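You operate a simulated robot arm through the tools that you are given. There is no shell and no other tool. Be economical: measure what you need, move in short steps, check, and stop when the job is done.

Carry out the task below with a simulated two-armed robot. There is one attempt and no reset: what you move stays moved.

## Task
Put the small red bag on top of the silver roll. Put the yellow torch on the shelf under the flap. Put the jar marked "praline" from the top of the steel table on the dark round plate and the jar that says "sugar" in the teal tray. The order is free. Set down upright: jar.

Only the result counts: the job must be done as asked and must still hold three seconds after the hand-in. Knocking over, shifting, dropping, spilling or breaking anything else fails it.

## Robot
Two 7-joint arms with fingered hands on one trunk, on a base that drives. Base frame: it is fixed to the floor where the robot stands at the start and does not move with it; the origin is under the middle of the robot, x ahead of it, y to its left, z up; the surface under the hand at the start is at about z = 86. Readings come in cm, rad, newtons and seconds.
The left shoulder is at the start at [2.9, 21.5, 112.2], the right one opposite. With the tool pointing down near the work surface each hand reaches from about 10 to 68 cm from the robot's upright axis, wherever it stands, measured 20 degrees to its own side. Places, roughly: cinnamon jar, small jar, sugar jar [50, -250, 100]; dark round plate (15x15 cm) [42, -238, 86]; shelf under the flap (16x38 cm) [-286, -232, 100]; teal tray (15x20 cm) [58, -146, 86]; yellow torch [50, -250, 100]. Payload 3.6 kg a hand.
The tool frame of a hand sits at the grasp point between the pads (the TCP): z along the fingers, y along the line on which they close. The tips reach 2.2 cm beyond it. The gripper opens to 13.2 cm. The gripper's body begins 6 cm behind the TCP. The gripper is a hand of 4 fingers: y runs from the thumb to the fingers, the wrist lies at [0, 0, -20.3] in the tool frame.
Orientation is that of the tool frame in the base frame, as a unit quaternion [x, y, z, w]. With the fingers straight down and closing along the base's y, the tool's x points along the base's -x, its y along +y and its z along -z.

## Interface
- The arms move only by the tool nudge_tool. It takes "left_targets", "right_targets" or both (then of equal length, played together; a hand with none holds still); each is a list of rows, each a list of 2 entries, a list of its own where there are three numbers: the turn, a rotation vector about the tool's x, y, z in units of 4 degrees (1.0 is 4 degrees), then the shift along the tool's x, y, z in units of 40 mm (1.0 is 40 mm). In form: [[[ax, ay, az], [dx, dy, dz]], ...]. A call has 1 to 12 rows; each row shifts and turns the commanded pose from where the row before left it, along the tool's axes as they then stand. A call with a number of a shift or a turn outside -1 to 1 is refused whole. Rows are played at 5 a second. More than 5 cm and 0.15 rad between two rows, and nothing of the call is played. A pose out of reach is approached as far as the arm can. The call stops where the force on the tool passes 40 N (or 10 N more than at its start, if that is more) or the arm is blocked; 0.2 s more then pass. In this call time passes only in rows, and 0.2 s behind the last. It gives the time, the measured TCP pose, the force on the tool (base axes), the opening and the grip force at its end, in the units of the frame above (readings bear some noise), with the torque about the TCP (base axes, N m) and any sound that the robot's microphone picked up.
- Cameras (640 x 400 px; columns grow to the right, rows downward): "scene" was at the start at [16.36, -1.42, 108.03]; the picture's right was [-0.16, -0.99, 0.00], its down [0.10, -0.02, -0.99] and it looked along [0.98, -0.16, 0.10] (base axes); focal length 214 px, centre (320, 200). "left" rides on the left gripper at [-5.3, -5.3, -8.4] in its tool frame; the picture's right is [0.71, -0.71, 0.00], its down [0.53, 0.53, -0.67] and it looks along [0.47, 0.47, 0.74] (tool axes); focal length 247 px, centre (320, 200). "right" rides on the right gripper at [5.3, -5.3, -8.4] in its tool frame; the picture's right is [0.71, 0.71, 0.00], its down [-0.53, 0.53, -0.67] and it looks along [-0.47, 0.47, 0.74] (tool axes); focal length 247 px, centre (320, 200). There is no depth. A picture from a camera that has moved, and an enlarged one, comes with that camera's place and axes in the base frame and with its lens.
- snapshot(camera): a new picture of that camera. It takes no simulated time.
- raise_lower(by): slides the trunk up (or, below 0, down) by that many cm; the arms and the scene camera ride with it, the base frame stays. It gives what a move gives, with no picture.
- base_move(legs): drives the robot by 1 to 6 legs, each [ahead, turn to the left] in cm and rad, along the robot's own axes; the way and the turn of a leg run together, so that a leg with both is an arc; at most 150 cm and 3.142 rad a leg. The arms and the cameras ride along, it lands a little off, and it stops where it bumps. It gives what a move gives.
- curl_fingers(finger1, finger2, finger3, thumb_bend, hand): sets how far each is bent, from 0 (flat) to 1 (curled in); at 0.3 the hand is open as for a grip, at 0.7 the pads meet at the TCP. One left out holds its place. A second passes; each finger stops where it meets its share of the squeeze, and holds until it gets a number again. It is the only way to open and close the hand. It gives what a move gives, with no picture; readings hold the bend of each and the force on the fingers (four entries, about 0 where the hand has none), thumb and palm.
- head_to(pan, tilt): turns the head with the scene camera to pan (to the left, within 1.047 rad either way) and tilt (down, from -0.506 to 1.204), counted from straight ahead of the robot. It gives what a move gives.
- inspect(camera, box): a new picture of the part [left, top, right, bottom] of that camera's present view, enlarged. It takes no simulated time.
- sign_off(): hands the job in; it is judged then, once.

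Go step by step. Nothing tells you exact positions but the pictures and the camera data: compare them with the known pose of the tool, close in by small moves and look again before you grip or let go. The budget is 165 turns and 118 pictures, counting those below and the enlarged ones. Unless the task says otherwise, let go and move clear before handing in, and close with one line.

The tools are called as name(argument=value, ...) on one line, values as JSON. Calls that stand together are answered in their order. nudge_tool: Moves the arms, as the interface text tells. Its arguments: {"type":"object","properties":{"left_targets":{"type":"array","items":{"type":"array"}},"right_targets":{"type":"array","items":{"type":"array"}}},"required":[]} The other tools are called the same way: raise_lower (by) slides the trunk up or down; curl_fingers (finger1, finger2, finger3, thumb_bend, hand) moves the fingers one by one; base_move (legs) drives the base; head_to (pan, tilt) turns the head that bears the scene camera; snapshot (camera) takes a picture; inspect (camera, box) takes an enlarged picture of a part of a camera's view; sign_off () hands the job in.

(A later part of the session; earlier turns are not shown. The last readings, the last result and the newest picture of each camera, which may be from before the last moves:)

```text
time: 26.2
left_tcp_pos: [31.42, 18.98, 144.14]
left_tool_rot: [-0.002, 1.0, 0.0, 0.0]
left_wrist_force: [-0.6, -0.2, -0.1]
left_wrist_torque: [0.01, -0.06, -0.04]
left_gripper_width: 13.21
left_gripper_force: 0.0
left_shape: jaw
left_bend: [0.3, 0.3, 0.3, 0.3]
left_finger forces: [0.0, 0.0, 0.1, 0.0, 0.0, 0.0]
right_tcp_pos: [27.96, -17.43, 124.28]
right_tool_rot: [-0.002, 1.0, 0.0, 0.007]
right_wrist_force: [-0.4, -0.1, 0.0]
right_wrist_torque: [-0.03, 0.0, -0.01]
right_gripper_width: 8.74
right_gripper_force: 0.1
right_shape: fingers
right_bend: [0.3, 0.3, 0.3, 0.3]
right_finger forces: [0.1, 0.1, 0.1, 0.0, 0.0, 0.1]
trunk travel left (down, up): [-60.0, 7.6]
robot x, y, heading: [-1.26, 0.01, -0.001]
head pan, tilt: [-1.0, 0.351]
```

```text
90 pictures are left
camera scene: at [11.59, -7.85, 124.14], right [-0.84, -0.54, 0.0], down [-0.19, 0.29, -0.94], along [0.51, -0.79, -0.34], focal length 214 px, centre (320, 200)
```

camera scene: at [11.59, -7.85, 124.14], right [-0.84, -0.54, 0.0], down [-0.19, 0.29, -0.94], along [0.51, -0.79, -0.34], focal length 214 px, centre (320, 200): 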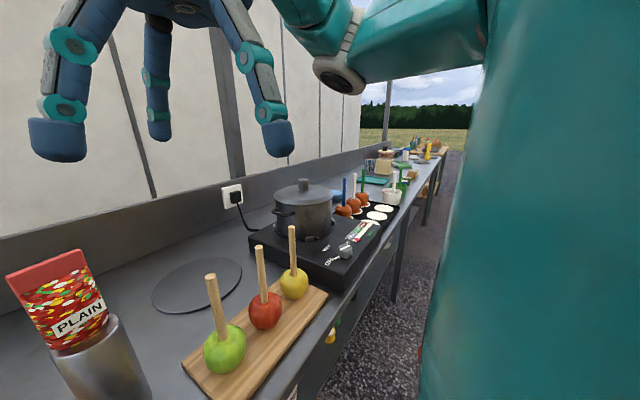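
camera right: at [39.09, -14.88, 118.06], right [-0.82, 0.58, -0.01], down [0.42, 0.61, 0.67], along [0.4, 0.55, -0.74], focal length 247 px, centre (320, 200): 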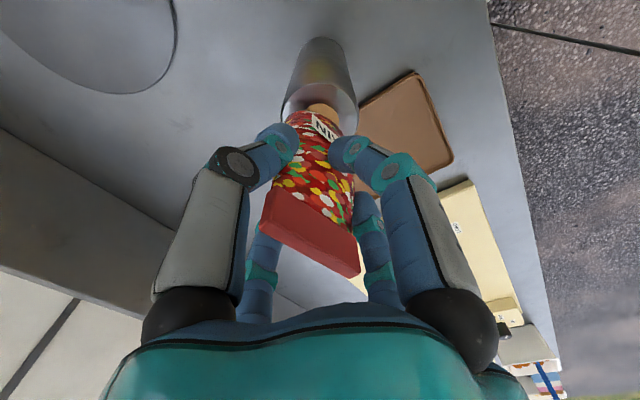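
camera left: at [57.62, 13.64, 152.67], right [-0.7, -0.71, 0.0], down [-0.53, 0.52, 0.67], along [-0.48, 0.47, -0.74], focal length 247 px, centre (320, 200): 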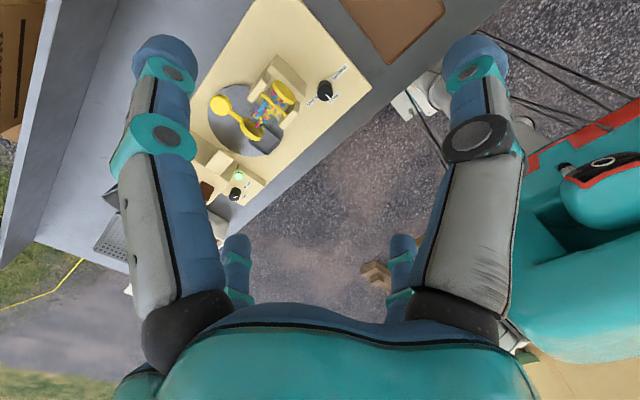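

The same counter runs on to the right. I'll back off, turn right and look along the aisle.

base_move(legs=[[-18, 0], [0, -1.571]])

head_to(pan=0.3, tilt=0.3)

snapshot(camera="scene")

```text
time: 30.2
left_tcp_pos: [13.74, -18.76, 144.34]
left_tool_rot: [0.496, 0.869, -0.001, -0.001]
left_wrist_force: [-1.1, -0.6, -0.6]
left_wrist_torque: [0.06, -0.06, -0.01]
left_gripper_width: 13.21
left_gripper_force: 0.0
left_shape: jaw
left_bend: [0.3, 0.3, 0.3, 0.3]
left_finger forces: [0.0, 0.0, 0.0, 0.0, 0.0, 0.0]
right_tcp_pos: [-19.24, -34.03, 124.25]
right_tool_rot: [0.496, 0.868, -0.002, 0.007]
right_wrist_force: [-0.7, -0.2, -1.0]
right_wrist_torque: [0.03, -0.02, -0.04]
right_gripper_width: 8.79
right_gripper_force: 0.1
right_shape: fingers
right_bend: [0.3, 0.3, 0.3, 0.3]
right_finger forces: [0.1, 0.1, 0.0, 0.0, 0.1, 0.0]
trunk travel left (down, up): [-60.0, 7.6]
robot x, y, heading: [-15.08, 2.26, -1.075]
head pan, tilt: [-1.0, 0.351]
stopped in leg 2: the robot was blocked; the commanded pose is now the measured one
```

```text
time: 31.7
left_tcp_pos: [14.05, -18.6, 144.41]
left_tool_rot: [0.495, 0.869, 0.0, -0.001]
left_wrist_force: [0.2, 0.0, 0.2]
left_wrist_torque: [-0.04, -0.01, -0.01]
left_gripper_width: 13.19
left_gripper_force: 0.1
left_shape: jaw
left_bend: [0.3, 0.3, 0.3, 0.3]
left_finger forces: [0.0, 0.0, 0.0, 0.0, 0.1, 0.1]
right_tcp_pos: [-19.07, -33.83, 124.16]
right_tool_rot: [0.495, 0.869, -0.003, 0.007]
right_wrist_force: [0.1, -0.6, 0.0]
right_wrist_torque: [-0.01, 0.02, 0.04]
right_gripper_width: 8.78
right_gripper_force: 0.0
right_shape: fingers
right_bend: [0.3, 0.3, 0.3, 0.3]
right_finger forces: [0.0, 0.0, 0.0, 0.1, 0.0, 0.1]
trunk travel left (down, up): [-60.0, 7.6]
robot x, y, heading: [-15.32, 2.03, -1.074]
head pan, tilt: [0.3, 0.3]
```

```text
89 pictures are left
camera scene: at [-4.9, -11.04, 124.61], right [-0.7, -0.71, 0.0], down [-0.21, 0.21, -0.96], along [0.68, -0.67, -0.3], focal length 214 px, centre (320, 200)
```

scene: 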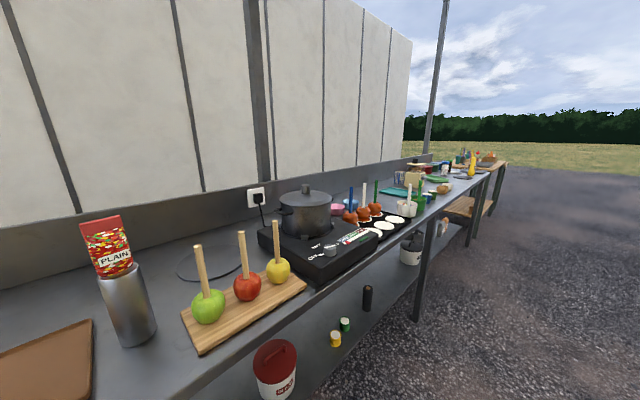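

Something blocked the turn. I'll look down around the base on both sides.

head_to(pan=0.9, tilt=1.1)

snapshot(camera="scene")

snapshot(camera="left")

snapshot(camera="right")

```text
time: 32.9
left_tcp_pos: [14.12, -18.5, 144.43]
left_tool_rot: [0.495, 0.869, -0.001, -0.001]
left_wrist_force: [-0.2, -0.3, -0.5]
left_wrist_torque: [-0.01, 0.0, 0.02]
left_gripper_width: 13.18
left_gripper_force: 0.0
left_shape: jaw
left_bend: [0.3, 0.3, 0.3, 0.3]
left_finger forces: [0.0, 0.0, 0.1, 0.0, 0.0, 0.0]
right_tcp_pos: [-19.21, -33.85, 124.31]
right_tool_rot: [0.496, 0.868, -0.004, 0.007]
right_wrist_force: [0.2, 0.3, -0.3]
right_wrist_torque: [0.0, 0.01, 0.02]
right_gripper_width: 8.79
right_gripper_force: 0.0
right_shape: fingers
right_bend: [0.3, 0.3, 0.3, 0.3]
right_finger forces: [0.0, 0.0, 0.0, 0.0, 0.0, 0.0]
trunk travel left (down, up): [-60.0, 7.6]
robot x, y, heading: [-15.28, 2.05, -1.074]
head pan, tilt: [0.901, 1.1]
```

```text
88 pictures are left
camera scene: at [-5.33, -5.59, 118.01], right [-0.18, -0.98, 0.0], down [-0.88, 0.16, -0.45], along [0.45, -0.08, -0.89], focal length 214 px, centre (320, 200)
```

scene: 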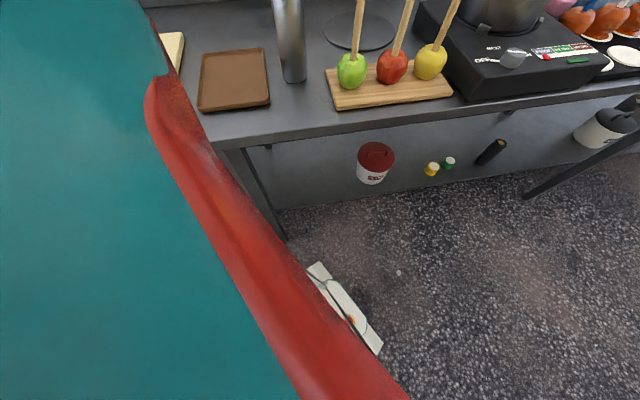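

```text
87 pictures are left
camera left: at [12.25, -25.75, 152.73], right [-0.97, 0.25, 0.0], down [0.19, 0.72, 0.67], along [0.16, 0.65, -0.75], focal length 247 px, centre (320, 200)
```

left: 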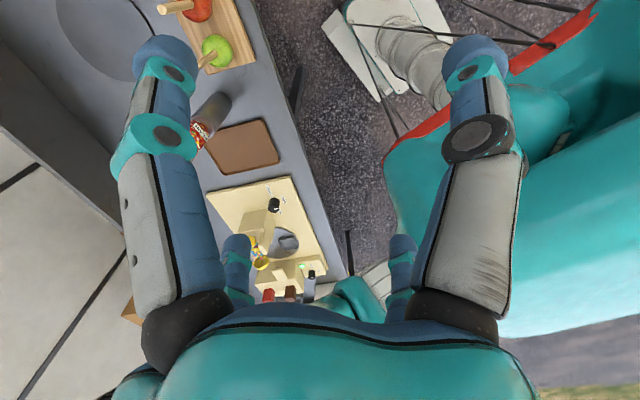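

```text
86 pictures are left
camera right: at [-26.52, -32.07, 132.73], right [0.25, 0.97, -0.01], down [0.71, -0.18, 0.68], along [0.65, -0.18, -0.74], focal length 247 px, centre (320, 200)
```

right: 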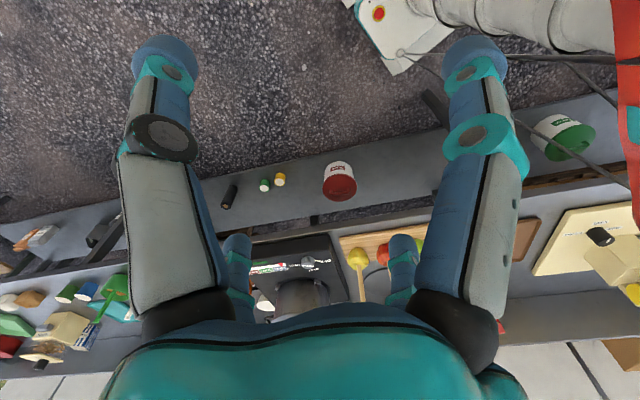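

inspect(camera="left", box=[230, 180, 420, 330])

inspect(camera="left", box=[280, 0, 540, 180])

```text
2.67 times, centred on (325, 255) of left
camera zoom: at [12.25, -25.75, 152.73], right [-0.97, 0.25, 0.0], down [0.19, 0.72, 0.67], along [0.16, 0.65, -0.75], focal length 659 px, centre (307, 53)
```

zoom: 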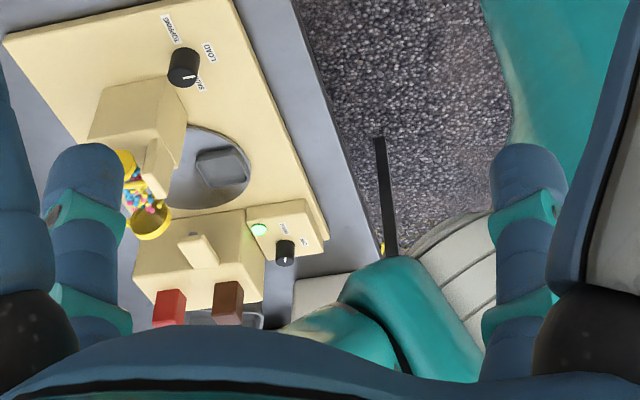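

```text
2.22 times, centred on (410, 90) of left
camera zoom: at [12.25, -25.75, 152.73], right [-0.97, 0.25, 0.0], down [0.19, 0.72, 0.67], along [0.16, 0.65, -0.75], focal length 549 px, centre (120, 444)
```

zoom: 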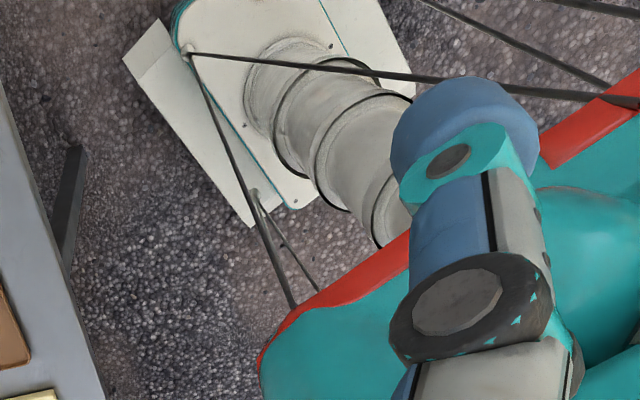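

The left elbow points out over the counter and may be near something. I'll turn back, away from it.

base_move(legs=[[0, 1.0]])

head_to(pan=0.7, tilt=0.4)

snapshot(camera="scene")

```text
time: 35.9
left_tcp_pos: [19.01, 15.46, 144.35]
left_tool_rot: [0.026, 1.0, -0.002, -0.001]
left_wrist_force: [-0.5, 0.7, -0.2]
left_wrist_torque: [-0.06, -0.01, 0.04]
left_gripper_width: 13.2
left_gripper_force: 0.0
left_shape: jaw
left_bend: [0.3, 0.3, 0.3, 0.3]
left_finger forces: [0.0, 0.1, 0.1, 0.1, 0.1, 0.0]
right_tcp_pos: [13.31, -20.71, 124.52]
right_tool_rot: [0.03, 1.0, -0.001, 0.007]
right_wrist_force: [-0.3, 0.8, 0.3]
right_wrist_torque: [-0.08, 0.02, 0.01]
right_gripper_width: 8.77
right_gripper_force: 0.1
right_shape: fingers
right_bend: [0.3, 0.3, 0.3, 0.3]
right_finger forces: [0.1, 0.1, 0.0, 0.0, 0.0, 0.0]
trunk travel left (down, up): [-60.0, 7.6]
robot x, y, heading: [-14.84, -2.24, -0.087]
head pan, tilt: [0.901, 1.1]
stopped in leg 1: the robot was blocked; the commanded pose is now the measured one
```

```text
time: 37.0
left_tcp_pos: [18.95, 15.03, 144.29]
left_tool_rot: [0.028, 1.0, -0.002, 0.0]
left_wrist_force: [0.1, 0.1, -0.1]
left_wrist_torque: [0.04, -0.03, -0.02]
left_gripper_width: 13.19
left_gripper_force: 0.1
left_shape: jaw
left_bend: [0.3, 0.3, 0.3, 0.3]
left_finger forces: [0.0, 0.0, 0.0, 0.0, 0.0, 0.1]
right_tcp_pos: [13.26, -21.0, 124.38]
right_tool_rot: [0.029, 1.0, 0.0, 0.008]
right_wrist_force: [-0.1, -0.2, -0.2]
right_wrist_torque: [-0.01, -0.01, -0.01]
right_gripper_width: 8.77
right_gripper_force: 0.3
right_shape: fingers
right_bend: [0.3, 0.3, 0.3, 0.3]
right_finger forces: [0.1, 0.0, 0.0, 0.0, 0.0, 0.0]
trunk travel left (down, up): [-60.0, 7.6]
robot x, y, heading: [-15.36, -2.4, -0.088]
head pan, tilt: [0.7, 0.4]
```

```text
83 pictures are left
camera scene: at [0.08, 2.42, 123.68], right [0.58, -0.82, 0.0], down [-0.32, -0.22, -0.92], along [0.75, 0.53, -0.39], focal length 214 px, centre (320, 200)
```

scene: 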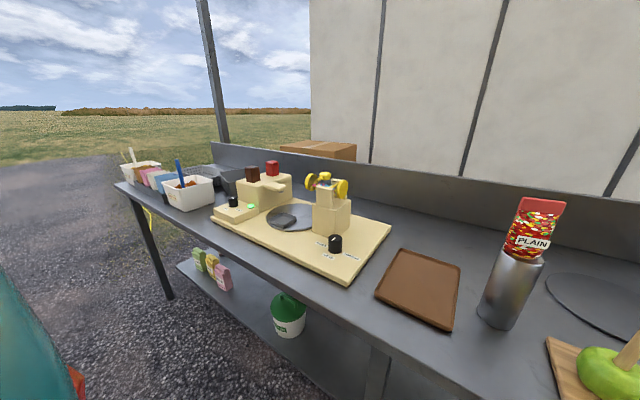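

The counter is clear on the left, so something behind the robot may be blocking it. I'll look to both sides and rearward.

head_to(pan=1.04, tilt=0.7)

snapshot(camera="scene")

base_move(legs=[[0, -0.8]])

head_to(pan=-1.04, tilt=0.6)

snapshot(camera="scene")

```text
time: 37.8
left_tcp_pos: [18.82, 15.05, 144.41]
left_tool_rot: [0.027, 1.0, -0.001, 0.0]
left_wrist_force: [0.4, 0.3, -1.2]
left_wrist_torque: [-0.02, -0.02, 0.03]
left_gripper_width: 13.21
left_gripper_force: 0.0
left_shape: jaw
left_bend: [0.3, 0.3, 0.3, 0.3]
left_finger forces: [0.1, 0.0, 0.0, 0.0, 0.1, 0.0]
right_tcp_pos: [13.21, -21.09, 124.36]
right_tool_rot: [0.028, 1.0, -0.001, 0.007]
right_wrist_force: [0.6, 0.5, 0.3]
right_wrist_torque: [0.0, 0.05, -0.02]
right_gripper_width: 8.78
right_gripper_force: 0.0
right_shape: fingers
right_bend: [0.3, 0.3, 0.3, 0.3]
right_finger forces: [0.0, 0.0, 0.1, 0.0, 0.1, 0.1]
trunk travel left (down, up): [-60.0, 7.6]
robot x, y, heading: [-15.01, -2.11, -0.09]
head pan, tilt: [1.04, 0.7]
```

```text
82 pictures are left
camera scene: at [-2.56, 4.02, 121.01], right [0.81, -0.58, 0.0], down [-0.37, -0.52, -0.77], along [0.44, 0.62, -0.64], focal length 214 px, centre (320, 200)
```

scene: 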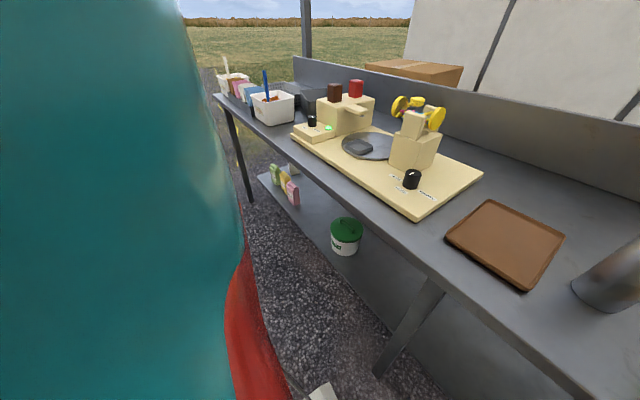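

```text
time: 40.4
left_tcp_pos: [20.8, -15.19, 144.38]
left_tool_rot: [0.42, 0.907, 0.0, 0.0]
left_wrist_force: [0.2, -0.1, 0.6]
left_wrist_torque: [0.01, -0.02, 0.02]
left_gripper_width: 13.21
left_gripper_force: 0.1
left_shape: jaw
left_bend: [0.3, 0.3, 0.3, 0.3]
left_finger forces: [0.0, 0.1, 0.0, 0.0, 0.0, 0.1]
right_tcp_pos: [-9.25, -36.0, 124.41]
right_tool_rot: [0.422, 0.906, -0.003, 0.006]
right_wrist_force: [-0.3, -0.2, -0.1]
right_wrist_torque: [-0.01, -0.01, 0.02]
right_gripper_width: 8.79
right_gripper_force: 0.1
right_shape: fingers
right_bend: [0.3, 0.3, 0.3, 0.3]
right_finger forces: [0.0, 0.0, 0.0, 0.0, 0.0, 0.0]
trunk travel left (down, up): [-60.0, 7.6]
robot x, y, heading: [-12.32, -0.3, -0.899]
head pan, tilt: [1.04, 0.7]
```

```text
time: 42.4
left_tcp_pos: [20.79, -15.15, 144.45]
left_tool_rot: [0.421, 0.907, -0.001, 0.0]
left_wrist_force: [-0.3, -0.4, -0.7]
left_wrist_torque: [-0.01, 0.0, -0.02]
left_gripper_width: 13.2
left_gripper_force: 0.0
left_shape: jaw
left_bend: [0.3, 0.3, 0.3, 0.3]
left_finger forces: [0.1, 0.1, 0.0, 0.0, 0.0, 0.1]
right_tcp_pos: [-9.37, -35.91, 124.49]
right_tool_rot: [0.422, 0.907, -0.003, 0.007]
right_wrist_force: [0.1, 0.0, 1.1]
right_wrist_torque: [0.02, -0.02, 0.03]
right_gripper_width: 8.77
right_gripper_force: 0.2
right_shape: fingers
right_bend: [0.3, 0.3, 0.3, 0.3]
right_finger forces: [0.1, 0.0, 0.1, 0.1, 0.0, 0.1]
trunk travel left (down, up): [-60.0, 7.6]
robot x, y, heading: [-12.46, 0.01, -0.896]
head pan, tilt: [-1.04, 0.6]
```

```text
81 pictures are left
camera scene: at [-10.79, -14.41, 121.86], right [-0.93, 0.36, 0.0], down [0.2, 0.53, -0.82], along [-0.3, -0.77, -0.57], focal length 214 px, centre (320, 200)
```

scene: 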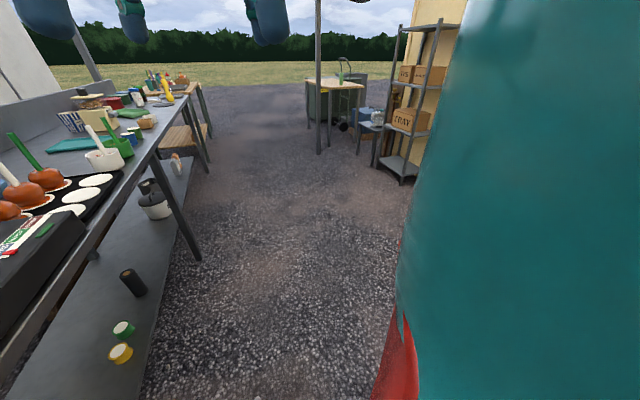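

The aisle to the right is free. I'll raise the trunk for clearance over the counter items and then leave with a forward-right arc.

raise_lower(by=7)

base_move(legs=[[15, -0.25]])

snapshot(camera="scene")

```text
time: 43.5
left_tcp_pos: [20.81, -15.19, 151.45]
left_tool_rot: [0.42, 0.907, -0.001, 0.0]
left_wrist_force: [0.4, 0.6, -0.3]
left_wrist_torque: [-0.04, -0.02, 0.02]
left_gripper_width: 13.19
left_gripper_force: 0.0
left_shape: jaw
left_bend: [0.3, 0.3, 0.3, 0.3]
left_finger forces: [0.0, 0.1, 0.0, 0.1, 0.0, 0.1]
right_tcp_pos: [-9.42, -35.85, 131.51]
right_tool_rot: [0.421, 0.907, -0.003, 0.007]
right_wrist_force: [0.3, 0.1, 0.2]
right_wrist_torque: [0.0, 0.0, 0.0]
right_gripper_width: 8.79
right_gripper_force: 0.0
right_shape: fingers
right_bend: [0.3, 0.3, 0.3, 0.3]
right_finger forces: [0.0, 0.0, 0.0, 0.0, 0.0, 0.1]
trunk travel left (down, up): [-67.0, 0.6]
robot x, y, heading: [-12.57, -0.25, -0.898]
head pan, tilt: [-1.04, 0.6]
```

```text
time: 44.9
left_tcp_pos: [23.54, -35.81, 151.57]
left_tool_rot: [0.532, 0.847, 0.0, 0.001]
left_wrist_force: [0.6, 0.2, 0.3]
left_wrist_torque: [-0.03, -0.03, -0.01]
left_gripper_width: 13.22
left_gripper_force: 0.1
left_shape: jaw
left_bend: [0.3, 0.3, 0.3, 0.3]
left_finger forces: [0.0, 0.1, 0.1, 0.0, 0.0, 0.0]
right_tcp_pos: [-10.77, -48.59, 131.41]
right_tool_rot: [0.533, 0.846, -0.004, 0.005]
right_wrist_force: [-0.3, -0.1, -0.9]
right_wrist_torque: [0.02, 0.0, 0.0]
right_gripper_width: 8.79
right_gripper_force: 0.1
right_shape: fingers
right_bend: [0.3, 0.3, 0.3, 0.3]
right_finger forces: [0.0, 0.0, 0.1, 0.1, 0.0, 0.0]
trunk travel left (down, up): [-67.0, 0.6]
robot x, y, heading: [-3.68, -12.99, -1.151]
head pan, tilt: [-1.04, 0.6]
```

```text
80 pictures are left
camera scene: at [-6.04, -27.0, 128.88], right [-0.82, 0.58, 0.0], down [0.33, 0.46, -0.82], along [-0.48, -0.67, -0.57], focal length 214 px, centre (320, 200)
```

scene: 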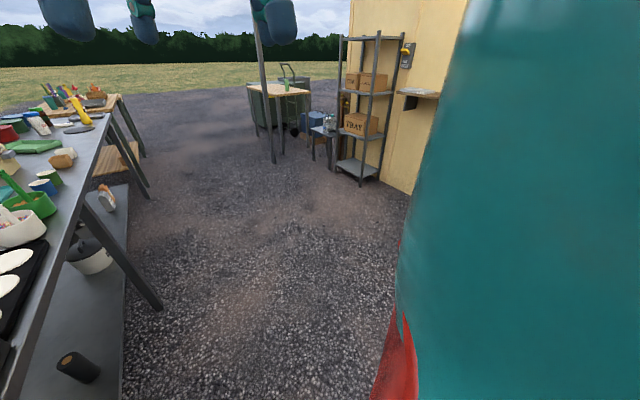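

base_move(legs=[[18, -0.6]])

head_to(pan=0.4, tilt=0.3)

snapshot(camera="scene")

```text
time: 46.9
left_tcp_pos: [8.56, -64.3, 151.66]
left_tool_rot: [0.754, 0.657, 0.0, 0.001]
left_wrist_force: [0.0, 0.8, 0.7]
left_wrist_torque: [0.01, -0.02, 0.04]
left_gripper_width: 13.2
left_gripper_force: 0.0
left_shape: jaw
left_bend: [0.3, 0.3, 0.3, 0.3]
left_finger forces: [0.1, 0.0, 0.0, 0.0, 0.0, 0.0]
right_tcp_pos: [-26.98, -55.8, 131.54]
right_tool_rot: [0.755, 0.656, -0.005, 0.004]
right_wrist_force: [0.2, -0.6, 0.2]
right_wrist_torque: [0.02, -0.02, 0.0]
right_gripper_width: 8.79
right_gripper_force: 0.1
right_shape: fingers
right_bend: [0.3, 0.3, 0.3, 0.3]
right_finger forces: [0.0, 0.0, 0.0, 0.0, 0.0, 0.1]
trunk travel left (down, up): [-67.0, 0.6]
robot x, y, heading: [0.14, -29.99, -1.724]
head pan, tilt: [-1.04, 0.6]
```

```text
time: 48.5
left_tcp_pos: [8.67, -64.38, 151.49]
left_tool_rot: [0.755, 0.656, 0.0, 0.0]
left_wrist_force: [-0.2, 0.6, 0.2]
left_wrist_torque: [0.01, -0.01, -0.03]
left_gripper_width: 13.22
left_gripper_force: 0.1
left_shape: jaw
left_bend: [0.3, 0.3, 0.3, 0.3]
left_finger forces: [0.0, 0.1, 0.1, 0.0, 0.1, 0.0]
right_tcp_pos: [-26.78, -55.86, 131.52]
right_tool_rot: [0.755, 0.656, -0.005, 0.004]
right_wrist_force: [0.0, 0.2, 0.8]
right_wrist_torque: [-0.01, 0.0, 0.01]
right_gripper_width: 8.8
right_gripper_force: 0.0
right_shape: fingers
right_bend: [0.3, 0.3, 0.3, 0.3]
right_finger forces: [0.0, 0.0, 0.1, 0.0, 0.0, 0.1]
trunk travel left (down, up): [-67.0, 0.6]
robot x, y, heading: [0.36, -30.32, -1.73]
head pan, tilt: [0.4, 0.3]
```

```text
79 pictures are left
camera scene: at [1.39, -46.74, 131.63], right [-0.97, -0.24, 0.0], down [-0.07, 0.29, -0.95], along [0.23, -0.93, -0.3], focal length 214 px, centre (320, 200)
```

scene: 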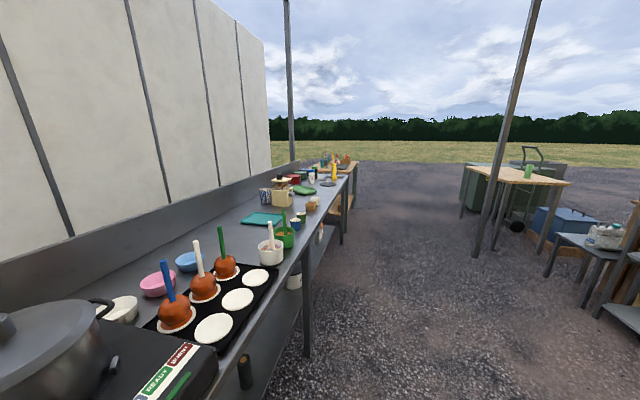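

The aisle ahead is clear. I'll drive along it and then turn to face the counter.

base_move(legs=[[150, 0], [44, 0], [0, 0.9], [0, 0.83]])

head_to(pan=0, tilt=0.45)

snapshot(camera="scene")

```text
time: 60.9
left_tcp_pos: [0.23, -238.35, 151.72]
left_tool_rot: [0.394, 0.919, -0.001, 0.0]
left_wrist_force: [-0.1, 1.0, -1.8]
left_wrist_torque: [0.01, 0.0, -0.02]
left_gripper_width: 13.2
left_gripper_force: 0.1
left_shape: jaw
left_bend: [0.3, 0.3, 0.3, 0.3]
left_finger forces: [0.0, 0.0, 0.0, 0.0, 0.0, 0.1]
right_tcp_pos: [-28.5, -260.9, 131.66]
right_tool_rot: [0.395, 0.919, -0.004, 0.006]
right_wrist_force: [0.1, 0.8, 0.5]
right_wrist_torque: [-0.03, 0.0, 0.01]
right_gripper_width: 8.8
right_gripper_force: 0.0
right_shape: fingers
right_bend: [0.3, 0.3, 0.3, 0.3]
right_finger forces: [0.0, 0.0, 0.1, 0.1, 0.1, 0.0]
trunk travel left (down, up): [-67.0, 0.6]
robot x, y, heading: [-34.62, -226.21, -0.824]
head pan, tilt: [0.4, 0.3]
stopped in leg 3: the robot was blocked; the commanded pose is now the measured one
```

```text
time: 61.7
left_tcp_pos: [0.01, -238.37, 151.7]
left_tool_rot: [0.393, 0.919, -0.001, 0.001]
left_wrist_force: [0.1, -0.2, 0.8]
left_wrist_torque: [-0.01, 0.0, 0.02]
left_gripper_width: 13.19
left_gripper_force: 0.0
left_shape: jaw
left_bend: [0.3, 0.3, 0.3, 0.3]
left_finger forces: [0.1, 0.0, 0.0, 0.0, 0.1, 0.1]
right_tcp_pos: [-28.72, -261.1, 131.58]
right_tool_rot: [0.396, 0.918, -0.004, 0.006]
right_wrist_force: [-0.6, -0.3, -1.2]
right_wrist_torque: [-0.04, 0.04, 0.01]
right_gripper_width: 8.79
right_gripper_force: 0.1
right_shape: fingers
right_bend: [0.3, 0.3, 0.3, 0.3]
right_finger forces: [0.0, 0.1, 0.0, 0.0, 0.0, 0.0]
trunk travel left (down, up): [-67.0, 0.6]
robot x, y, heading: [-34.47, -226.07, -0.822]
head pan, tilt: [0.0, 0.45]
```

```text
78 pictures are left
camera scene: at [-23.47, -238.76, 130.24], right [-0.73, -0.68, 0.0], down [-0.3, 0.32, -0.9], along [0.61, -0.66, -0.44], focal length 214 px, centre (320, 200)
```

scene: 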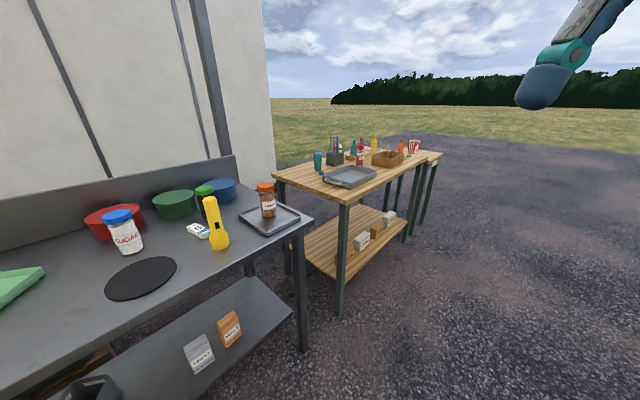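

The turn went almost as commanded. I'll continue turning left in small legs.

base_move(legs=[[0, 0.4], [0, 0.4]])

snapshot(camera="scene")

```text
time: 65.0
left_tcp_pos: [-1.69, -209.5, 151.76]
left_tool_rot: [0.005, 1.0, 0.0, 0.001]
left_wrist_force: [0.2, 0.6, 0.0]
left_wrist_torque: [0.0, -0.04, 0.0]
left_gripper_width: 13.18
left_gripper_force: 0.0
left_shape: jaw
left_bend: [0.3, 0.3, 0.3, 0.3]
left_finger forces: [0.0, 0.0, 0.0, 0.0, 0.1, 0.1]
right_tcp_pos: [-5.5, -245.8, 131.7]
right_tool_rot: [0.005, 1.0, -0.002, 0.008]
right_wrist_force: [-0.4, 0.5, -0.2]
right_wrist_torque: [-0.01, -0.02, 0.02]
right_gripper_width: 8.78
right_gripper_force: 0.2
right_shape: fingers
right_bend: [0.3, 0.3, 0.3, 0.3]
right_finger forces: [0.1, 0.0, 0.0, 0.0, 0.1, 0.0]
trunk travel left (down, up): [-67.0, 0.6]
robot x, y, heading: [-34.81, -229.83, -0.037]
head pan, tilt: [0.0, 0.45]
stopped in leg 2: the robot was blocked; the commanded pose is now the measured one
```

```text
77 pictures are left
camera scene: at [-17.94, -230.38, 130.24], right [-0.03, -1.0, 0.0], down [-0.44, 0.01, -0.9], along [0.9, -0.03, -0.44], focal length 214 px, centre (320, 200)
```

scene: 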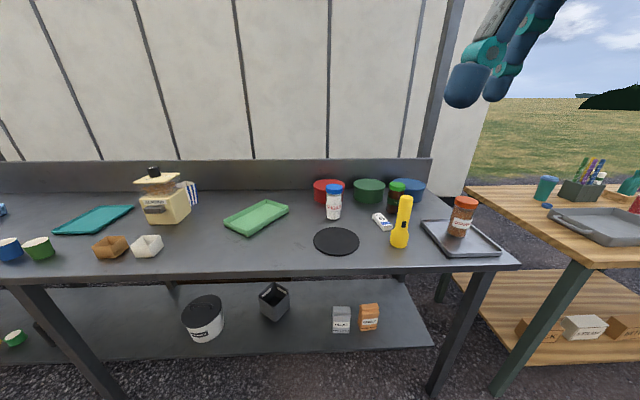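

The work area is in view. I'll zoom in on the labels.

inspect(camera="scene", box=[310, 170, 510, 270])

base_move(legs=[[20, -0.02]])

snapshot(camera="scene")

```text
3.20 times, centred on (410, 220) of scene
camera zoom: at [-17.94, -230.38, 130.24], right [-0.03, -1.0, 0.0], down [-0.44, 0.01, -0.9], along [0.9, -0.03, -0.44], focal length 686 px, centre (32, 136)
```

zoom: 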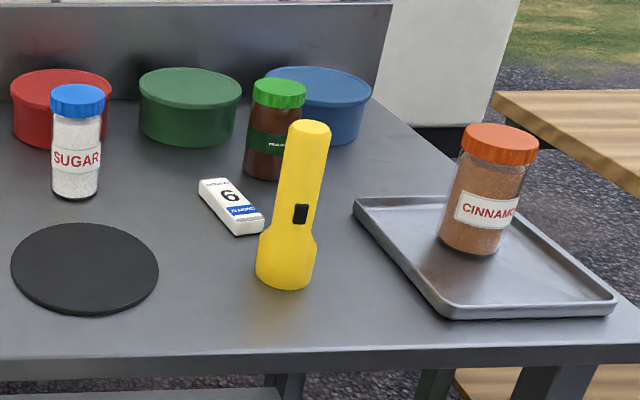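

```text
time: 66.6
left_tcp_pos: [18.12, -211.1, 151.72]
left_tool_rot: [0.014, 1.0, 0.001, 0.001]
left_wrist_force: [-0.8, 0.4, 1.0]
left_wrist_torque: [0.01, 0.05, -0.01]
left_gripper_width: 13.21
left_gripper_force: 0.1
left_shape: jaw
left_bend: [0.3, 0.3, 0.3, 0.3]
left_finger forces: [0.0, 0.0, 0.1, 0.0, 0.1, 0.0]
right_tcp_pos: [13.71, -247.29, 131.65]
right_tool_rot: [0.014, 1.0, -0.002, 0.007]
right_wrist_force: [0.3, -0.8, 0.6]
right_wrist_torque: [0.0, 0.02, -0.01]
right_gripper_width: 8.8
right_gripper_force: 0.0
right_shape: fingers
right_bend: [0.3, 0.3, 0.3, 0.3]
right_finger forces: [0.1, 0.0, 0.0, 0.1, 0.1, 0.1]
trunk travel left (down, up): [-67.0, 0.6]
robot x, y, heading: [-15.25, -230.75, -0.059]
head pan, tilt: [0.0, 0.45]
```

```text
75 pictures are left
camera scene: at [1.54, -231.57, 130.23], right [-0.05, -1.0, 0.0], down [-0.44, 0.02, -0.9], along [0.9, -0.05, -0.44], focal length 214 px, centre (320, 200)
```

scene: 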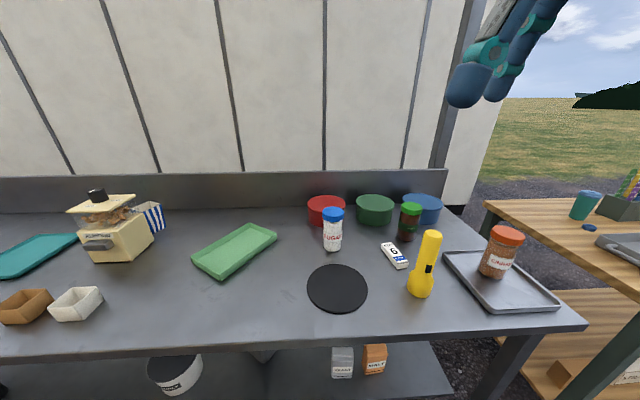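

The praline jar is probably the green-capped one, at about [61.5, -266]. Sugar is at about [57.5, -238.5], the torch at about [39.5, -258.5] and the plate at about [41, -238]. I'll shift right and closer.

base_move(legs=[[0, -0.5], [19, 0], [0, 0.54]])

head_to(pan=-0.25, tilt=0.6)

snapshot(camera="scene")

inspect(camera="scene", box=[320, 80, 520, 260])

```text
time: 71.1
left_tcp_pos: [32.94, -219.26, 151.86]
left_tool_rot: [-0.01, 1.0, 0.0, 0.002]
left_wrist_force: [-0.4, 0.7, 0.0]
left_wrist_torque: [-0.02, 0.0, 0.01]
left_gripper_width: 13.19
left_gripper_force: 0.1
left_shape: jaw
left_bend: [0.3, 0.3, 0.3, 0.3]
left_finger forces: [0.0, 0.0, 0.0, 0.0, 0.0, 0.0]
right_tcp_pos: [30.23, -255.64, 131.73]
right_tool_rot: [-0.01, 1.0, -0.001, 0.007]
right_wrist_force: [0.8, 1.6, -0.4]
right_wrist_torque: [0.03, -0.02, 0.0]
right_gripper_width: 8.79
right_gripper_force: 0.1
right_shape: fingers
right_bend: [0.3, 0.3, 0.3, 0.3]
right_finger forces: [0.0, 0.0, 0.0, 0.0, 0.0, 0.1]
trunk travel left (down, up): [-67.0, 0.6]
robot x, y, heading: [0.68, -241.17, -0.004]
head pan, tilt: [0.0, 0.45]
```

```text
time: 71.9
left_tcp_pos: [33.17, -219.26, 151.78]
left_tool_rot: [-0.01, 1.0, 0.001, 0.001]
left_wrist_force: [-0.7, 0.4, -0.2]
left_wrist_torque: [-0.01, -0.02, 0.0]
left_gripper_width: 13.22
left_gripper_force: 0.1
left_shape: jaw
left_bend: [0.3, 0.3, 0.3, 0.3]
left_finger forces: [0.0, 0.0, 0.0, 0.0, 0.0, 0.0]
right_tcp_pos: [30.46, -255.64, 131.79]
right_tool_rot: [-0.009, 1.0, -0.001, 0.009]
right_wrist_force: [-0.2, -0.4, -0.4]
right_wrist_torque: [0.01, 0.01, 0.0]
right_gripper_width: 8.77
right_gripper_force: 0.0
right_shape: fingers
right_bend: [0.3, 0.3, 0.3, 0.3]
right_finger forces: [0.1, 0.0, 0.0, 0.0, 0.1, 0.1]
trunk travel left (down, up): [-67.0, 0.6]
robot x, y, heading: [1.05, -241.42, -0.001]
head pan, tilt: [-0.25, 0.6]
```

```text
74 pictures are left
camera scene: at [16.9, -243.46, 128.88], right [-0.25, -0.97, 0.0], down [-0.55, 0.14, -0.82], along [0.8, -0.2, -0.57], focal length 214 px, centre (320, 200)
```

scene: 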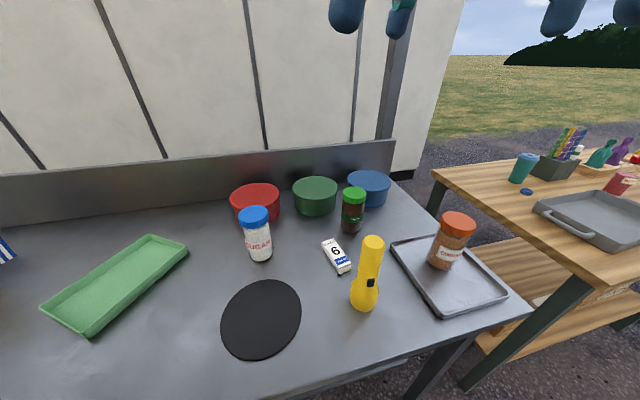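

```text
2.22 times, centred on (420, 170) of scene
camera zoom: at [16.9, -243.46, 128.88], right [-0.25, -0.97, 0.0], down [-0.55, 0.14, -0.82], along [0.8, -0.2, -0.57], focal length 477 px, centre (98, 267)
```

zoom: 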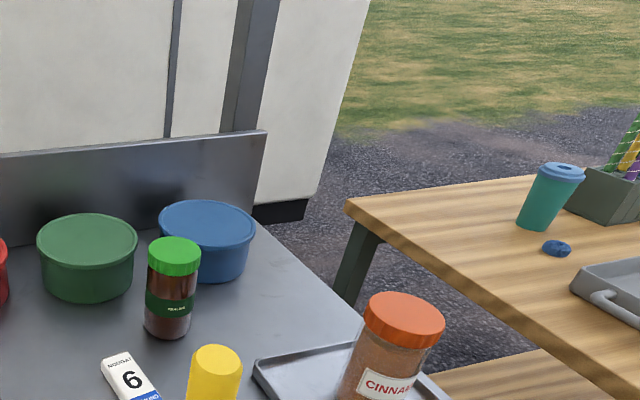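

inspect(camera="scene", box=[332, 180, 376, 240])

```text
6.67 times, centred on (354, 210) of scene
camera zoom: at [16.9, -243.46, 128.88], right [-0.25, -0.97, 0.0], down [-0.55, 0.14, -0.82], along [0.8, -0.2, -0.57], focal length 1430 px, centre (93, 133)
```

zoom: 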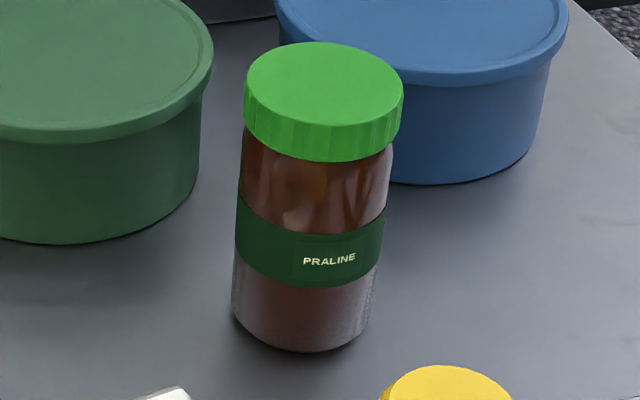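

The label reads PRALINE. I'll extend the right hand over the jar at height.

nudge_tool(right_targets=[[[0, 0, 0], [-0.97, -0.27, 0]], [[0, 0, 0], [-0.97, -0.27, 0]], [[0, 0, 0], [-0.97, -0.27, 0]], [[0, 0, 0], [-0.97, -0.27, 0]], [[0, 0, 0], [-0.97, -0.27, 0]], [[0, 0, 0], [-0.97, -0.27, 0]], [[0, 0, 0], [-0.97, -0.27, 0]], [[0, 0, 0], [-0.97, -0.27, 0]], [[0, 0, 0], [0, 0, 0]]])

snapshot(camera="right")

```text
time: 73.9
left_tcp_pos: [33.0, -219.29, 151.9]
left_tool_rot: [-0.009, 1.0, 0.001, 0.002]
left_wrist_force: [0.3, 0.5, 0.1]
left_wrist_torque: [0.01, 0.02, 0.04]
left_gripper_width: 13.19
left_gripper_force: 0.1
left_shape: jaw
left_bend: [0.3, 0.3, 0.3, 0.3]
left_finger forces: [0.0, 0.0, 0.1, 0.0, 0.0, 0.0]
right_tcp_pos: [61.73, -263.58, 132.64]
right_tool_rot: [-0.01, 1.0, -0.002, 0.009]
right_wrist_force: [0.3, 0.3, 0.5]
right_wrist_torque: [0.02, -0.02, 0.03]
right_gripper_width: 8.8
right_gripper_force: 0.0
right_shape: fingers
right_bend: [0.3, 0.3, 0.3, 0.3]
right_finger forces: [0.0, 0.0, 0.0, 0.1, 0.1, 0.0]
trunk travel left (down, up): [-67.0, 0.6]
robot x, y, heading: [0.91, -241.3, 0.0]
head pan, tilt: [-0.25, 0.6]
```

```text
71 pictures are left
camera right: at [56.19, -269.15, 140.99], right [-0.72, 0.69, -0.01], down [0.5, 0.54, 0.68], along [0.48, 0.48, -0.74], focal length 247 px, centre (320, 200)
```

right: 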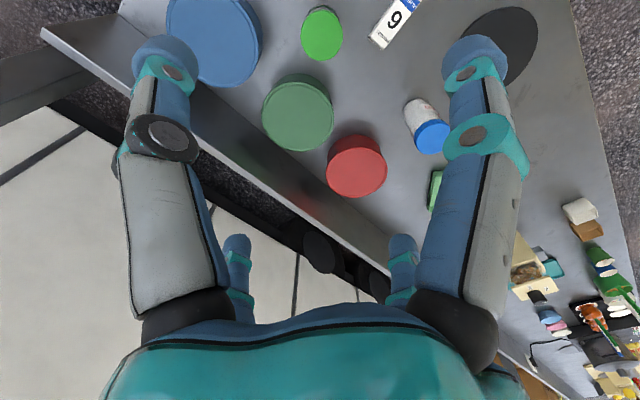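

nudge_tool(right_targets=[[[0, 0, 0], [0.15, -0.28, 0]], [[0, 0, 0], [0, 0, 0]]])

raise_lower(by=-30)

snapshot(camera="right")

snapshot(camera="scene")

```text
time: 74.5
left_tcp_pos: [33.16, -219.13, 151.95]
left_tool_rot: [-0.01, 1.0, 0.0, 0.001]
left_wrist_force: [0.1, -0.2, 0.4]
left_wrist_torque: [-0.02, 0.01, -0.03]
left_gripper_width: 13.18
left_gripper_force: 0.0
left_shape: jaw
left_bend: [0.3, 0.3, 0.3, 0.3]
left_finger forces: [0.0, 0.0, 0.0, 0.0, 0.0, 0.1]
right_tcp_pos: [61.15, -264.59, 132.43]
right_tool_rot: [-0.01, 1.0, -0.002, 0.008]
right_wrist_force: [-1.4, -0.6, -0.2]
right_wrist_torque: [-0.03, 0.0, 0.01]
right_gripper_width: 8.8
right_gripper_force: 0.1
right_shape: fingers
right_bend: [0.3, 0.3, 0.3, 0.3]
right_finger forces: [0.0, 0.0, 0.0, 0.0, 0.1, 0.0]
trunk travel left (down, up): [-67.0, 0.6]
robot x, y, heading: [0.68, -241.39, -0.0]
head pan, tilt: [-0.25, 0.6]
```

```text
time: 77.5
left_tcp_pos: [32.93, -219.27, 121.9]
left_tool_rot: [-0.01, 1.0, 0.0, 0.001]
left_wrist_force: [0.4, -0.1, 0.5]
left_wrist_torque: [0.01, 0.02, -0.02]
left_gripper_width: 13.22
left_gripper_force: 0.0
left_shape: jaw
left_bend: [0.3, 0.3, 0.3, 0.3]
left_finger forces: [0.1, 0.0, 0.0, 0.1, 0.1, 0.0]
right_tcp_pos: [61.03, -264.78, 102.28]
right_tool_rot: [-0.01, 1.0, -0.002, 0.008]
right_wrist_force: [0.3, 0.1, 0.2]
right_wrist_torque: [0.0, -0.01, -0.02]
right_gripper_width: 8.78
right_gripper_force: 0.1
right_shape: fingers
right_bend: [0.3, 0.3, 0.3, 0.3]
right_finger forces: [0.0, 0.1, 0.0, 0.1, 0.0, 0.1]
trunk travel left (down, up): [-37.0, 30.6]
robot x, y, heading: [0.57, -241.3, 0.004]
head pan, tilt: [-0.25, 0.6]
```

```text
70 pictures are left
camera right: at [55.56, -270.38, 110.73], right [-0.72, 0.69, -0.01], down [0.51, 0.54, 0.67], along [0.48, 0.48, -0.74], focal length 247 px, centre (320, 200)
```

right: 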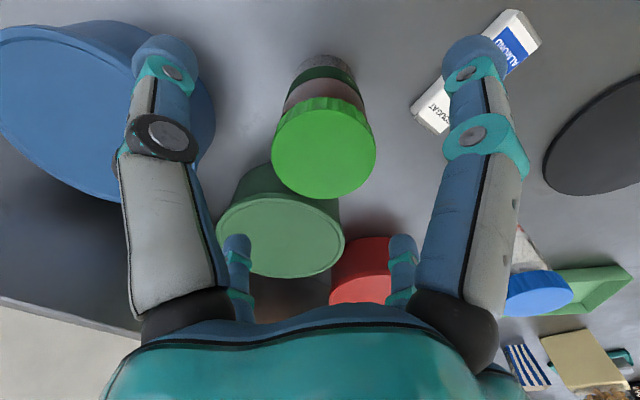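

```text
69 pictures are left
camera scene: at [17.04, -243.49, 98.52], right [-0.25, -0.97, 0.0], down [-0.55, 0.14, -0.82], along [0.8, -0.2, -0.57], focal length 214 px, centre (320, 200)
```

scene: 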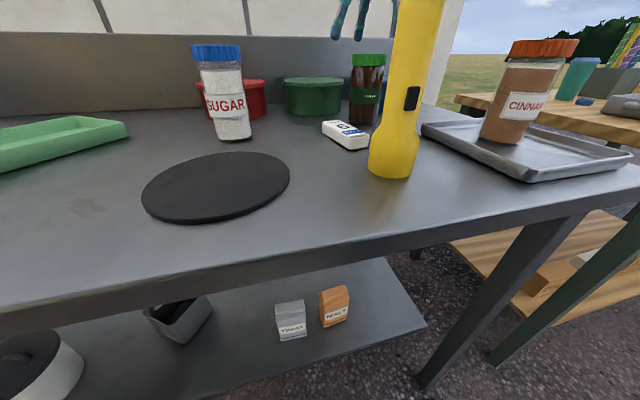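

Aligned over the jar. To stay clear of the green tub I'll half-close the fingers before descending.

curl_fingers(hand="right", finger1=0.43, finger2=0.43, finger3=0.43, thumb_bend=0.43)

raise_lower(by=-4)

snapshot(camera="right")

```text
time: 78.5
left_tcp_pos: [33.11, -219.26, 121.88]
left_tool_rot: [-0.01, 1.0, 0.001, 0.001]
left_wrist_force: [0.0, -0.2, 0.3]
left_wrist_torque: [0.0, 0.02, -0.01]
left_gripper_width: 13.22
left_gripper_force: 0.1
left_shape: jaw
left_bend: [0.3, 0.3, 0.3, 0.3]
left_finger forces: [0.1, 0.0, 0.0, 0.0, 0.0, 0.1]
right_tcp_pos: [60.94, -264.83, 102.2]
right_tool_rot: [-0.01, 1.0, -0.002, 0.008]
right_wrist_force: [0.4, 0.0, 0.9]
right_wrist_torque: [-0.02, 0.03, -0.03]
right_gripper_width: 5.81
right_gripper_force: 0.0
right_shape: fingers
right_bend: [0.43, 0.43, 0.43, 0.43]
right_finger forces: [0.0, 0.0, 0.0, 0.0, 0.0, 0.0]
trunk travel left (down, up): [-37.0, 30.6]
robot x, y, heading: [0.51, -241.14, 0.004]
head pan, tilt: [-0.25, 0.6]
```

```text
time: 79.3
left_tcp_pos: [33.03, -219.27, 117.92]
left_tool_rot: [-0.009, 1.0, 0.0, 0.002]
left_wrist_force: [-0.1, 0.0, 0.5]
left_wrist_torque: [0.0, 0.01, 0.0]
left_gripper_width: 13.22
left_gripper_force: 0.0
left_shape: jaw
left_bend: [0.3, 0.3, 0.3, 0.3]
left_finger forces: [0.0, 0.1, 0.1, 0.1, 0.0, 0.0]
right_tcp_pos: [60.97, -264.89, 98.25]
right_tool_rot: [-0.01, 1.0, -0.002, 0.008]
right_wrist_force: [0.3, 0.2, -0.3]
right_wrist_torque: [0.01, -0.02, -0.01]
right_gripper_width: 5.79
right_gripper_force: 0.0
right_shape: fingers
right_bend: [0.43, 0.43, 0.43, 0.43]
right_finger forces: [0.0, 0.1, 0.0, 0.0, 0.1, 0.0]
trunk travel left (down, up): [-33.0, 34.6]
robot x, y, heading: [0.48, -240.94, -0.005]
head pan, tilt: [-0.25, 0.6]
```

```text
68 pictures are left
camera right: at [55.53, -270.38, 106.74], right [-0.72, 0.69, -0.01], down [0.51, 0.54, 0.67], along [0.48, 0.48, -0.74], focal length 247 px, centre (320, 200)
```

right: 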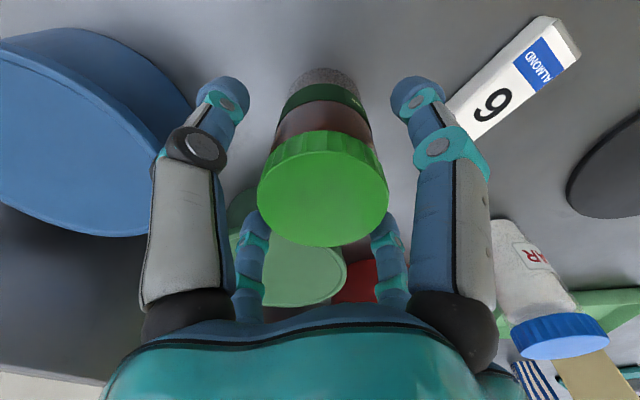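

Well centred. I'll lower the last 4 cm and check the force.

raise_lower(by=-4)

snapshot(camera="right")

inspect(camera="scene", box=[270, 0, 450, 160])

```text
time: 80.1
left_tcp_pos: [32.98, -219.24, 113.91]
left_tool_rot: [-0.01, 1.0, 0.001, 0.002]
left_wrist_force: [0.2, 0.8, 0.7]
left_wrist_torque: [0.02, -0.01, 0.0]
left_gripper_width: 13.18
left_gripper_force: 0.1
left_shape: jaw
left_bend: [0.3, 0.3, 0.3, 0.3]
left_finger forces: [0.0, 0.0, 0.0, 0.1, 0.0, 0.0]
right_tcp_pos: [60.91, -264.81, 94.32]
right_tool_rot: [-0.009, 1.0, -0.002, 0.007]
right_wrist_force: [0.0, -0.2, -0.7]
right_wrist_torque: [0.01, 0.01, 0.01]
right_gripper_width: 5.8
right_gripper_force: 0.0
right_shape: fingers
right_bend: [0.43, 0.43, 0.43, 0.43]
right_finger forces: [0.0, 0.1, 0.1, 0.1, 0.1, 0.1]
trunk travel left (down, up): [-29.0, 38.6]
robot x, y, heading: [0.64, -241.18, 0.002]
head pan, tilt: [-0.25, 0.6]
```

```text
67 pictures are left
camera right: at [55.53, -270.39, 102.72], right [-0.72, 0.69, -0.01], down [0.51, 0.54, 0.67], along [0.48, 0.48, -0.74], focal length 247 px, centre (320, 200)
```

right: 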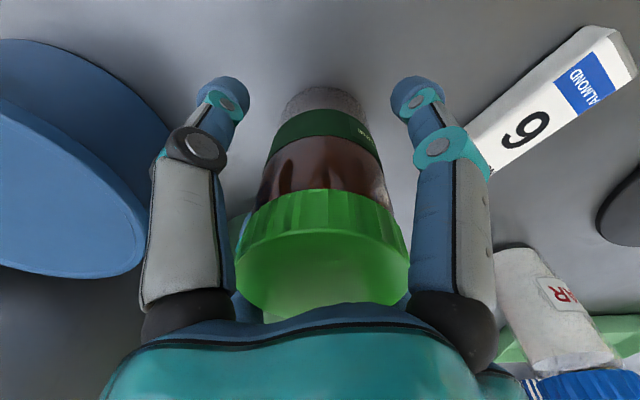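

```text
2.50 times, centred on (360, 80) of scene
camera zoom: at [17.17, -243.5, 90.2], right [-0.25, -0.97, 0.0], down [-0.55, 0.14, -0.82], along [0.8, -0.2, -0.57], focal length 536 px, centre (220, 500)
```

zoom: 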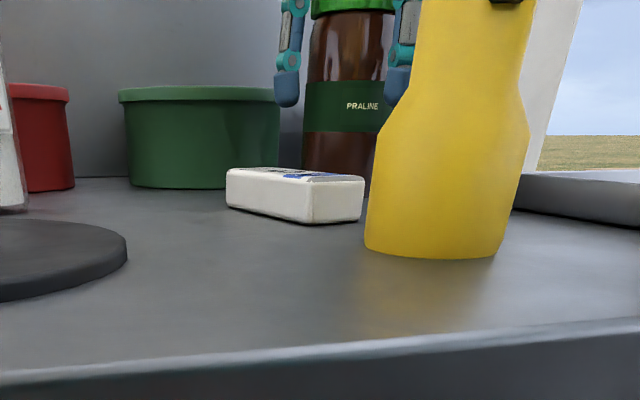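

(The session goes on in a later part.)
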